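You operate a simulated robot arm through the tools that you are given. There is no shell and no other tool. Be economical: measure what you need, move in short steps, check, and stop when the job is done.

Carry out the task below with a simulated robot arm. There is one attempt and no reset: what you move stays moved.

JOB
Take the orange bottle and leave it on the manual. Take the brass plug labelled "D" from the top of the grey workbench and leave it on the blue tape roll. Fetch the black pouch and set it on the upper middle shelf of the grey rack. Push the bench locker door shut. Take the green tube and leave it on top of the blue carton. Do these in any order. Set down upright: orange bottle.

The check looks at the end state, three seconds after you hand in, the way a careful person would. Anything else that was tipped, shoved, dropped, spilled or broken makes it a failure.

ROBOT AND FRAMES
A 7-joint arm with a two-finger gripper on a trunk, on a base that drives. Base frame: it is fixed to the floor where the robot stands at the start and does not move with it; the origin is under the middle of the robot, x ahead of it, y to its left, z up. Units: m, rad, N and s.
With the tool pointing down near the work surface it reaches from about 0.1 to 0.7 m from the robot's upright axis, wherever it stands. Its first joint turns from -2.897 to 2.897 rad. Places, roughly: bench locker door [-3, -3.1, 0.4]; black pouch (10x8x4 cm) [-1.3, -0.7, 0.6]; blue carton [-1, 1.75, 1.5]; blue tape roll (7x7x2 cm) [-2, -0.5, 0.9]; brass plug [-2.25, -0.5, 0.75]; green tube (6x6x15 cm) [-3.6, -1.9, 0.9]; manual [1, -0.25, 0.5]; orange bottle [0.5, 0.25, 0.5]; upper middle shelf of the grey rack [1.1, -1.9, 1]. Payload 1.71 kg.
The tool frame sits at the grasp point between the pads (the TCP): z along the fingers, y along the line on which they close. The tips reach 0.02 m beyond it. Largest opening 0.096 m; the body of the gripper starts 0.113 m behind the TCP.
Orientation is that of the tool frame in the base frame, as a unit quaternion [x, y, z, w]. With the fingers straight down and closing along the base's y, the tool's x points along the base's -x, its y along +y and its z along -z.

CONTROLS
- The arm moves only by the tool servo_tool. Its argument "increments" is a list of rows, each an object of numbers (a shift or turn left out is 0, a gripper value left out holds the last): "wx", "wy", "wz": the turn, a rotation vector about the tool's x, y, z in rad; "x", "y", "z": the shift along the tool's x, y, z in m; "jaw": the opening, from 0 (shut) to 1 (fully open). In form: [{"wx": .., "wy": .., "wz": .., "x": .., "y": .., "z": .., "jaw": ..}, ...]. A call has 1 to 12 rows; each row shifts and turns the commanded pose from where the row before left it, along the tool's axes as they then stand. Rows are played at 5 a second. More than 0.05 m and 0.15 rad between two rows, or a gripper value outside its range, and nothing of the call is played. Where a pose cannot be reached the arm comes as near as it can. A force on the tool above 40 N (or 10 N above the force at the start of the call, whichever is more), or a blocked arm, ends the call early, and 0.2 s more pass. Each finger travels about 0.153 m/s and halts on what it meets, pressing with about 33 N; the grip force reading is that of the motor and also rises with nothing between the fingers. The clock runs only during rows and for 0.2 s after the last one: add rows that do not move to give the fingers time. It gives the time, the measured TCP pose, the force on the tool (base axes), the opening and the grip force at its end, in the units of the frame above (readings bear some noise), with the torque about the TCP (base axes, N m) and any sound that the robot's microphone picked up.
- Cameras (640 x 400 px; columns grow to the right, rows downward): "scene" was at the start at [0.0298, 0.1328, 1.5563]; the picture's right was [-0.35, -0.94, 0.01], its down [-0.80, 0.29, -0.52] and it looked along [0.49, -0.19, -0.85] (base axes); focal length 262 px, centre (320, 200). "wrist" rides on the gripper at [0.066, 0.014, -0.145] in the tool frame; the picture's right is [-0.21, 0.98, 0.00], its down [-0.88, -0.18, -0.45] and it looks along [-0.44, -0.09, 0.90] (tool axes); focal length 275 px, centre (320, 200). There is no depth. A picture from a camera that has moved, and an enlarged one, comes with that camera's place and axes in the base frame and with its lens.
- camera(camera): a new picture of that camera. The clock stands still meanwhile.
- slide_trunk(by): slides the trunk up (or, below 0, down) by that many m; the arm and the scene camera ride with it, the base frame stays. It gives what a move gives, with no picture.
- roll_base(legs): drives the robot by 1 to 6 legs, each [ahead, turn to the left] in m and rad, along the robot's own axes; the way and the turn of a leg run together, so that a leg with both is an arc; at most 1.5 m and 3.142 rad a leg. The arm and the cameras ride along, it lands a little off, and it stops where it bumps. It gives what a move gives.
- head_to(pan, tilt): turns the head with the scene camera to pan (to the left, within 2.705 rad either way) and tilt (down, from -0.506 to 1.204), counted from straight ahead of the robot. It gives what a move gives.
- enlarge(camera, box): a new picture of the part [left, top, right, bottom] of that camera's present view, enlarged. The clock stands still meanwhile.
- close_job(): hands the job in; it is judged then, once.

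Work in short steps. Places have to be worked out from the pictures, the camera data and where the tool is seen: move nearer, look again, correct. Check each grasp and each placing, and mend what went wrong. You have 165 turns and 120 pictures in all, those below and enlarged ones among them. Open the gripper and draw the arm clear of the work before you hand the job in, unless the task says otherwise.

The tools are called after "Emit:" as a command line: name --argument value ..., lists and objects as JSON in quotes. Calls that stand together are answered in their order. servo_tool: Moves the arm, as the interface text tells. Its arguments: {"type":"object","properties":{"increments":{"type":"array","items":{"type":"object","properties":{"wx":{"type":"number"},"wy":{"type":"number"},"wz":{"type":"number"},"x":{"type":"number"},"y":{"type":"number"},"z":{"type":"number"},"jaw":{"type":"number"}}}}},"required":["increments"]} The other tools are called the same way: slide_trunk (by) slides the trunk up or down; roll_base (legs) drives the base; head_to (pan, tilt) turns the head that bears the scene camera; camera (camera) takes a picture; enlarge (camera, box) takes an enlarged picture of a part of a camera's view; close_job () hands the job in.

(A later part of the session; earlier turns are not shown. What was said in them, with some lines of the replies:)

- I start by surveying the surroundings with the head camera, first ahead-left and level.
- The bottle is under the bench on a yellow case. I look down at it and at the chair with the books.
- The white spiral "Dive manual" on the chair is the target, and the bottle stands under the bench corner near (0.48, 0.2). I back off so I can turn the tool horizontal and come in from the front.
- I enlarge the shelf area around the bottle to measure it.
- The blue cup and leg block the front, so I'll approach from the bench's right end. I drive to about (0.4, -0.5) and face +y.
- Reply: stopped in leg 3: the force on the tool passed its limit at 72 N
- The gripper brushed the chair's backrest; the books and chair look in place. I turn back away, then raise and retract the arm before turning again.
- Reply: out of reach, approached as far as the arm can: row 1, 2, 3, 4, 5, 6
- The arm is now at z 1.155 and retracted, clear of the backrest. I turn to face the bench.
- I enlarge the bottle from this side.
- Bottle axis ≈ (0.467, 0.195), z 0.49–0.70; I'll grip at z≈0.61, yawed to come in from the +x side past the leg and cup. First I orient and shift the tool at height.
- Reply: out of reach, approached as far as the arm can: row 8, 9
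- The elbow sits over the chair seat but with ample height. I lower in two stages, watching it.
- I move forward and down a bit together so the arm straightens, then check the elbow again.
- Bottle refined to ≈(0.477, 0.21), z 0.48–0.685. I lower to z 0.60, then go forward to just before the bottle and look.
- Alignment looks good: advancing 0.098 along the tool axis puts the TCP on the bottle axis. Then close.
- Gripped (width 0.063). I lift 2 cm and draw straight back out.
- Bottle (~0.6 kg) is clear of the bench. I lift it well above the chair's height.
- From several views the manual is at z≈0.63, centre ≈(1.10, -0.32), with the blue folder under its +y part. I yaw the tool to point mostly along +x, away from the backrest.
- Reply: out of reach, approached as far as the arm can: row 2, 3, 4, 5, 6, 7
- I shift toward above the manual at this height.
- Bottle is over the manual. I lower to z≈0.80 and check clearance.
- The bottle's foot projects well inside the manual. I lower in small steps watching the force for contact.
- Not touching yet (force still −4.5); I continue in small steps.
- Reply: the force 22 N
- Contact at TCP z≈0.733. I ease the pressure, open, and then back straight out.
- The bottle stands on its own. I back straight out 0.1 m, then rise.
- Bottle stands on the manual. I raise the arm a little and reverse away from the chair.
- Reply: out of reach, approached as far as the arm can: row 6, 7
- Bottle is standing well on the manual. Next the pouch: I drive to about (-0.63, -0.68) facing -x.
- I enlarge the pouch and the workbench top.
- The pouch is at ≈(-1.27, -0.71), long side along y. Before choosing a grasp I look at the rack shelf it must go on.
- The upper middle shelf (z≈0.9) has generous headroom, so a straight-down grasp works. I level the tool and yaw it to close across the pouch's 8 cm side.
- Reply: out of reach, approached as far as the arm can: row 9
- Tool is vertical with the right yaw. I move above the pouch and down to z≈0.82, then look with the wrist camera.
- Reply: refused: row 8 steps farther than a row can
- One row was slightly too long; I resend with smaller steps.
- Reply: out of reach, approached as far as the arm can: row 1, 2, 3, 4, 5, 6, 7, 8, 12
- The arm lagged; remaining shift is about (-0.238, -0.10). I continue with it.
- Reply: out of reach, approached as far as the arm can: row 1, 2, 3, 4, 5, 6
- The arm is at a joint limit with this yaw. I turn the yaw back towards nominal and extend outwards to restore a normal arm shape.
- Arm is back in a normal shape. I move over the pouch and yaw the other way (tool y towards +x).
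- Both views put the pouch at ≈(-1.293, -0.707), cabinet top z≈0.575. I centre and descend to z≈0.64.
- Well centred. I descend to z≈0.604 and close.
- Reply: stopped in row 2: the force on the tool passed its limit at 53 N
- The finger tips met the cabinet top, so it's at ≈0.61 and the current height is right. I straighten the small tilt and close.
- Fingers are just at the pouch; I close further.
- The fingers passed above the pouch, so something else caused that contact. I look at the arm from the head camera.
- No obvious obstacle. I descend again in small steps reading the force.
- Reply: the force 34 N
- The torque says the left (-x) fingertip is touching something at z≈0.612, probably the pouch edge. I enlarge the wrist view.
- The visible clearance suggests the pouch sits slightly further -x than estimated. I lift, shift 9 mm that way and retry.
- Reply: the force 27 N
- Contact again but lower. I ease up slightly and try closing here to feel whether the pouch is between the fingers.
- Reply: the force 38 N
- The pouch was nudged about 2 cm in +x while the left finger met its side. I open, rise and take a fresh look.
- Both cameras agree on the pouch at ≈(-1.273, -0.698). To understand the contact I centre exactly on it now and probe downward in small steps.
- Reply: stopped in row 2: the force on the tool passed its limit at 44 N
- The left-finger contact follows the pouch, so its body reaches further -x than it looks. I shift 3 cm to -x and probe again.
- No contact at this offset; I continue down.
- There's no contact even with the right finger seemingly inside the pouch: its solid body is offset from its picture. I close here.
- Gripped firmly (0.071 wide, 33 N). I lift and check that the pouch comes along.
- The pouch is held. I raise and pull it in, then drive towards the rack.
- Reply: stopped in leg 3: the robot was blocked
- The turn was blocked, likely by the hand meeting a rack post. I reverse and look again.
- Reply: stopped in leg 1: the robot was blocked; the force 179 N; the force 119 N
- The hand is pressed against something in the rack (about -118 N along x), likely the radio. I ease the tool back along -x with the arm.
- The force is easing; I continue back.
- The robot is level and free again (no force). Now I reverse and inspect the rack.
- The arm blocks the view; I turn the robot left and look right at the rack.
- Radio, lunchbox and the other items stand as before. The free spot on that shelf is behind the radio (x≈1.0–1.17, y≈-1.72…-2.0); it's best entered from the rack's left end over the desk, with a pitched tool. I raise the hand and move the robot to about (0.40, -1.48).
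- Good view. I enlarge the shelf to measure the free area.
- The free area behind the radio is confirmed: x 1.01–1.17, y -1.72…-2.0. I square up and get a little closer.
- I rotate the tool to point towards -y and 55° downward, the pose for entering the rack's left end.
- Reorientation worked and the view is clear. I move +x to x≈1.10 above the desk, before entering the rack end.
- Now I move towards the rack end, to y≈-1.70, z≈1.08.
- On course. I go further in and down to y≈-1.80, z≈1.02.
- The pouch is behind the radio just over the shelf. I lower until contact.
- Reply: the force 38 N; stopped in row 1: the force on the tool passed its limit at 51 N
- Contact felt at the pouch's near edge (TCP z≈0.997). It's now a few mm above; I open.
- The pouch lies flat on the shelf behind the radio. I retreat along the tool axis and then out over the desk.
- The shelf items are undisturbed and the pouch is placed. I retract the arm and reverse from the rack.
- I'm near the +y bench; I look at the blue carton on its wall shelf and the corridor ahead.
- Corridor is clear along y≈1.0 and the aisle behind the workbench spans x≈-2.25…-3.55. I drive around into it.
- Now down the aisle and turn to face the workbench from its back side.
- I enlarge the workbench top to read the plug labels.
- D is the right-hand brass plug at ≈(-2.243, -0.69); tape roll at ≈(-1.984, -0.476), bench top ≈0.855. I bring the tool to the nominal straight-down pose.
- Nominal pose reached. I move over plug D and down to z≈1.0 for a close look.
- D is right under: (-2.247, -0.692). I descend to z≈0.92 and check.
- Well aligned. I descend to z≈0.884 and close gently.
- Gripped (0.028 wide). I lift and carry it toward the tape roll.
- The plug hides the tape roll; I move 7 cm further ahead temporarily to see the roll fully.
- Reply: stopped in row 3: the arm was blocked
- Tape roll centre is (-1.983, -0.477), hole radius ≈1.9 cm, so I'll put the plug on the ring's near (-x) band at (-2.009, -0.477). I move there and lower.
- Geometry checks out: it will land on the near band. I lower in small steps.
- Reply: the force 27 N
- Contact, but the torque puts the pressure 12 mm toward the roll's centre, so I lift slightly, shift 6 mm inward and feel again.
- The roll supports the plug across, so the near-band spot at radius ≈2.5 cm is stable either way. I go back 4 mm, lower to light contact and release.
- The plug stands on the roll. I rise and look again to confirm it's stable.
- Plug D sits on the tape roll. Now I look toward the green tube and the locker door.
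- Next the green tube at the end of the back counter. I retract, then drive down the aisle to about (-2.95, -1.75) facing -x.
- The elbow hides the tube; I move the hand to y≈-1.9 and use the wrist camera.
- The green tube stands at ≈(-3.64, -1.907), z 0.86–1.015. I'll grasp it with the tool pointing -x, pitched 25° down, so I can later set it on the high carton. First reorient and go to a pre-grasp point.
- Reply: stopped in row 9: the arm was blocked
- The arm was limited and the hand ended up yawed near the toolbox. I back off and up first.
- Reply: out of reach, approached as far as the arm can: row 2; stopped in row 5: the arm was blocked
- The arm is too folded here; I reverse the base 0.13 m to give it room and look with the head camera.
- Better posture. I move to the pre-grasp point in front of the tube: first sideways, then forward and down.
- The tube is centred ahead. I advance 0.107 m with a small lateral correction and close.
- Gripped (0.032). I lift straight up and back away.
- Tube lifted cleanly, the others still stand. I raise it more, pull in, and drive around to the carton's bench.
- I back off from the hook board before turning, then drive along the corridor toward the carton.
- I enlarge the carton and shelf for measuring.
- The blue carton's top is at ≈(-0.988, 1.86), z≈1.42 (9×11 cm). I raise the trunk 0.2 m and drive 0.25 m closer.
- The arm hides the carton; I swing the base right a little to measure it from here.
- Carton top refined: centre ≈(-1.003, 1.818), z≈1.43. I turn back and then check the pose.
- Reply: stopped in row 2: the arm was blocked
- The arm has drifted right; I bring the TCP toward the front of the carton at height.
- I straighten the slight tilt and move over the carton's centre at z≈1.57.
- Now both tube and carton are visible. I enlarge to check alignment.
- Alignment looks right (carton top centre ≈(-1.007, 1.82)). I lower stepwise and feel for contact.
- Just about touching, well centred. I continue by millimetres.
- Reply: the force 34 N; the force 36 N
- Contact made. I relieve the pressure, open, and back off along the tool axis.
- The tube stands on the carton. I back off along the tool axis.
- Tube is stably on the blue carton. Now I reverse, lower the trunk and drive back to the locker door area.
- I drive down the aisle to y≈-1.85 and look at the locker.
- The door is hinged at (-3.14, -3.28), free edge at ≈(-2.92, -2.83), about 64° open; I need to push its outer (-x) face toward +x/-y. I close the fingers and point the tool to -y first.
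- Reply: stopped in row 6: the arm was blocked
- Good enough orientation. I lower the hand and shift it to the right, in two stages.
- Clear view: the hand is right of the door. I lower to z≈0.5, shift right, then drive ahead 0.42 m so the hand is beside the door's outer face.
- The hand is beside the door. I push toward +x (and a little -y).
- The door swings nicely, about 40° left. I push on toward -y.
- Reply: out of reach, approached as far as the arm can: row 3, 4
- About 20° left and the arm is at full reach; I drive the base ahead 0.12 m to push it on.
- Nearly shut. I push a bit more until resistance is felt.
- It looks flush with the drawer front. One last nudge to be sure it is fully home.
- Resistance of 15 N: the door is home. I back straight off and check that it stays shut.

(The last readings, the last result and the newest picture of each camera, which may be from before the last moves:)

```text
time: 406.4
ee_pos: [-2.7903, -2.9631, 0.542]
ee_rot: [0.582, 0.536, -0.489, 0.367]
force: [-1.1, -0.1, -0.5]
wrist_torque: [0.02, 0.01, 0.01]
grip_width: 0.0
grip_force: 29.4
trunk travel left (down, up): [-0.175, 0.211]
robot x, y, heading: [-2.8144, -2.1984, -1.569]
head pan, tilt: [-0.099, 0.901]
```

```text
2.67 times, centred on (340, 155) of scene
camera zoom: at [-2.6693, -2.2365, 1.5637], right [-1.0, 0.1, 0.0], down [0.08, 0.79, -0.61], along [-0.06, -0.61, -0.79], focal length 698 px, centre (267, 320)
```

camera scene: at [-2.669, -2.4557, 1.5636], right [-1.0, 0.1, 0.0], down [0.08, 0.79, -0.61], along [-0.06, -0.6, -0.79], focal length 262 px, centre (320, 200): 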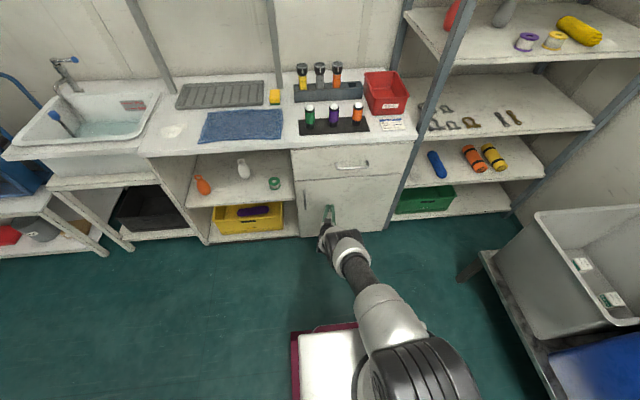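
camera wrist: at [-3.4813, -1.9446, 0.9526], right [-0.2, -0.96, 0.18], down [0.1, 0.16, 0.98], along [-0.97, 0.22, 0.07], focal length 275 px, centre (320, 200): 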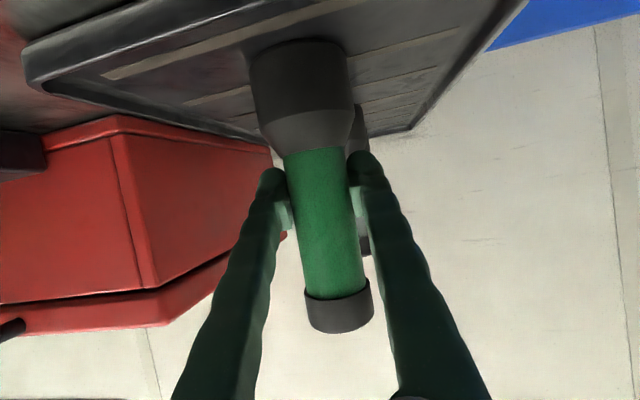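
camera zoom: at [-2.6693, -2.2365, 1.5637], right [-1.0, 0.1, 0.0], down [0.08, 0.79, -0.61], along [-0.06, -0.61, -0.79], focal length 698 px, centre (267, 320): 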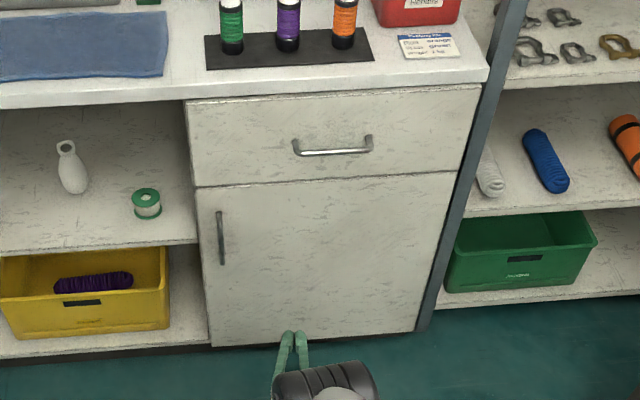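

The door is shut. I back away, lift the arm, open the gripper, and take one check look at the plug on the tape roll.

Emit:
roll_base --legs '[[-0.3, 0]]'

Emit:
servo_tool --increments '[{"x": -0.04, "jaw": 0.8}, {"x": -0.04}, {"x": -0.04}, {"x": -0.04}, {"x": -0.04}, {"x": -0.04}]'

Emit:
head_to --pan 2.6 --tilt 0.5

Emit:
enlarge --camera "scene" --box '[220, 120, 420, 260]'

```text
time: 408.5
ee_pos: [-2.7889, -2.6502, 0.5538]
ee_rot: [0.578, 0.534, -0.492, 0.373]
force: [-0.3, 0.2, 0.4]
wrist_torque: [0.01, 0.01, 0.01]
grip_width: 0.0
grip_force: 29.3
trunk travel left (down, up): [-0.175, 0.211]
robot x, y, heading: [-2.8139, -1.8904, -1.562]
head pan, tilt: [-0.099, 0.901]
```

```text
time: 409.9
ee_pos: [-2.7743, -2.7012, 0.7984]
ee_rot: [0.575, 0.529, -0.497, 0.378]
force: [-0.9, -0.4, -0.8]
wrist_torque: [-0.02, -0.02, -0.03]
grip_width: 0.0768
grip_force: 0.0
trunk travel left (down, up): [-0.175, 0.211]
robot x, y, heading: [-2.8122, -1.894, -1.565]
head pan, tilt: [-0.099, 0.901]
```

```text
time: 412.3
ee_pos: [-2.7754, -2.7009, 0.7985]
ee_rot: [0.575, 0.529, -0.496, 0.378]
force: [0.0, -0.3, 0.5]
wrist_torque: [-0.01, 0.0, 0.01]
grip_width: 0.0768
grip_force: 0.0
trunk travel left (down, up): [-0.175, 0.211]
robot x, y, heading: [-2.818, -1.891, -1.566]
head pan, tilt: [2.601, 0.499]
```

```text
2.86 times, centred on (320, 190) of scene
camera zoom: at [-2.6168, -1.7791, 1.6001], right [0.86, -0.51, -0.01], down [-0.24, -0.4, -0.88], along [0.45, 0.76, -0.47], focal length 747 px, centre (320, 229)
```

zoom: 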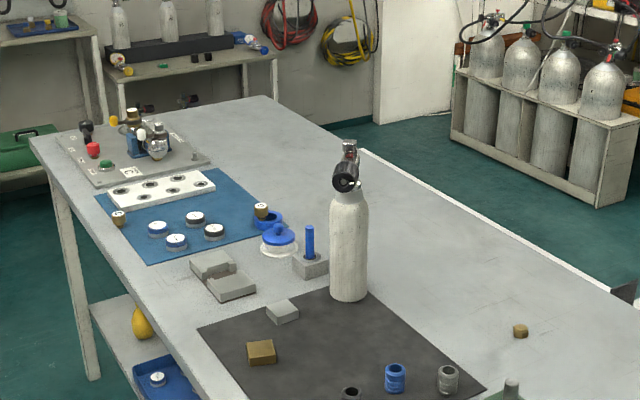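

The plug still sits upright on the tape roll, everything is in place, and the arm is clear with the gripper open. I hand in.

Emit:
close_job

```text
The job is handed in.
```

I finished all five tasks and handed the job in. Two unintended knocks along the way could count against the check.

**End state**
- **Orange bottle:** standing upright on the dive manual on the chair.
- **Brass plug D:** standing on the blue tape roll. I checked it again just before handing in.
- **Black pouch:** lying flat on the upper middle shelf of the grey rack, behind the radio.
- **Green tube:** standing upright on the blue carton.
- **Bench locker door:** shut. It stayed flush after I backed away.

**Knocks**
- **Chair:** the gripper hit its backrest at about 72 N. The chair and books looked in place afterwards.
- **Rack:** the hand pressed into it with over 100 N, probably against the radio. The shelf items looked unmoved and upright afterwards.
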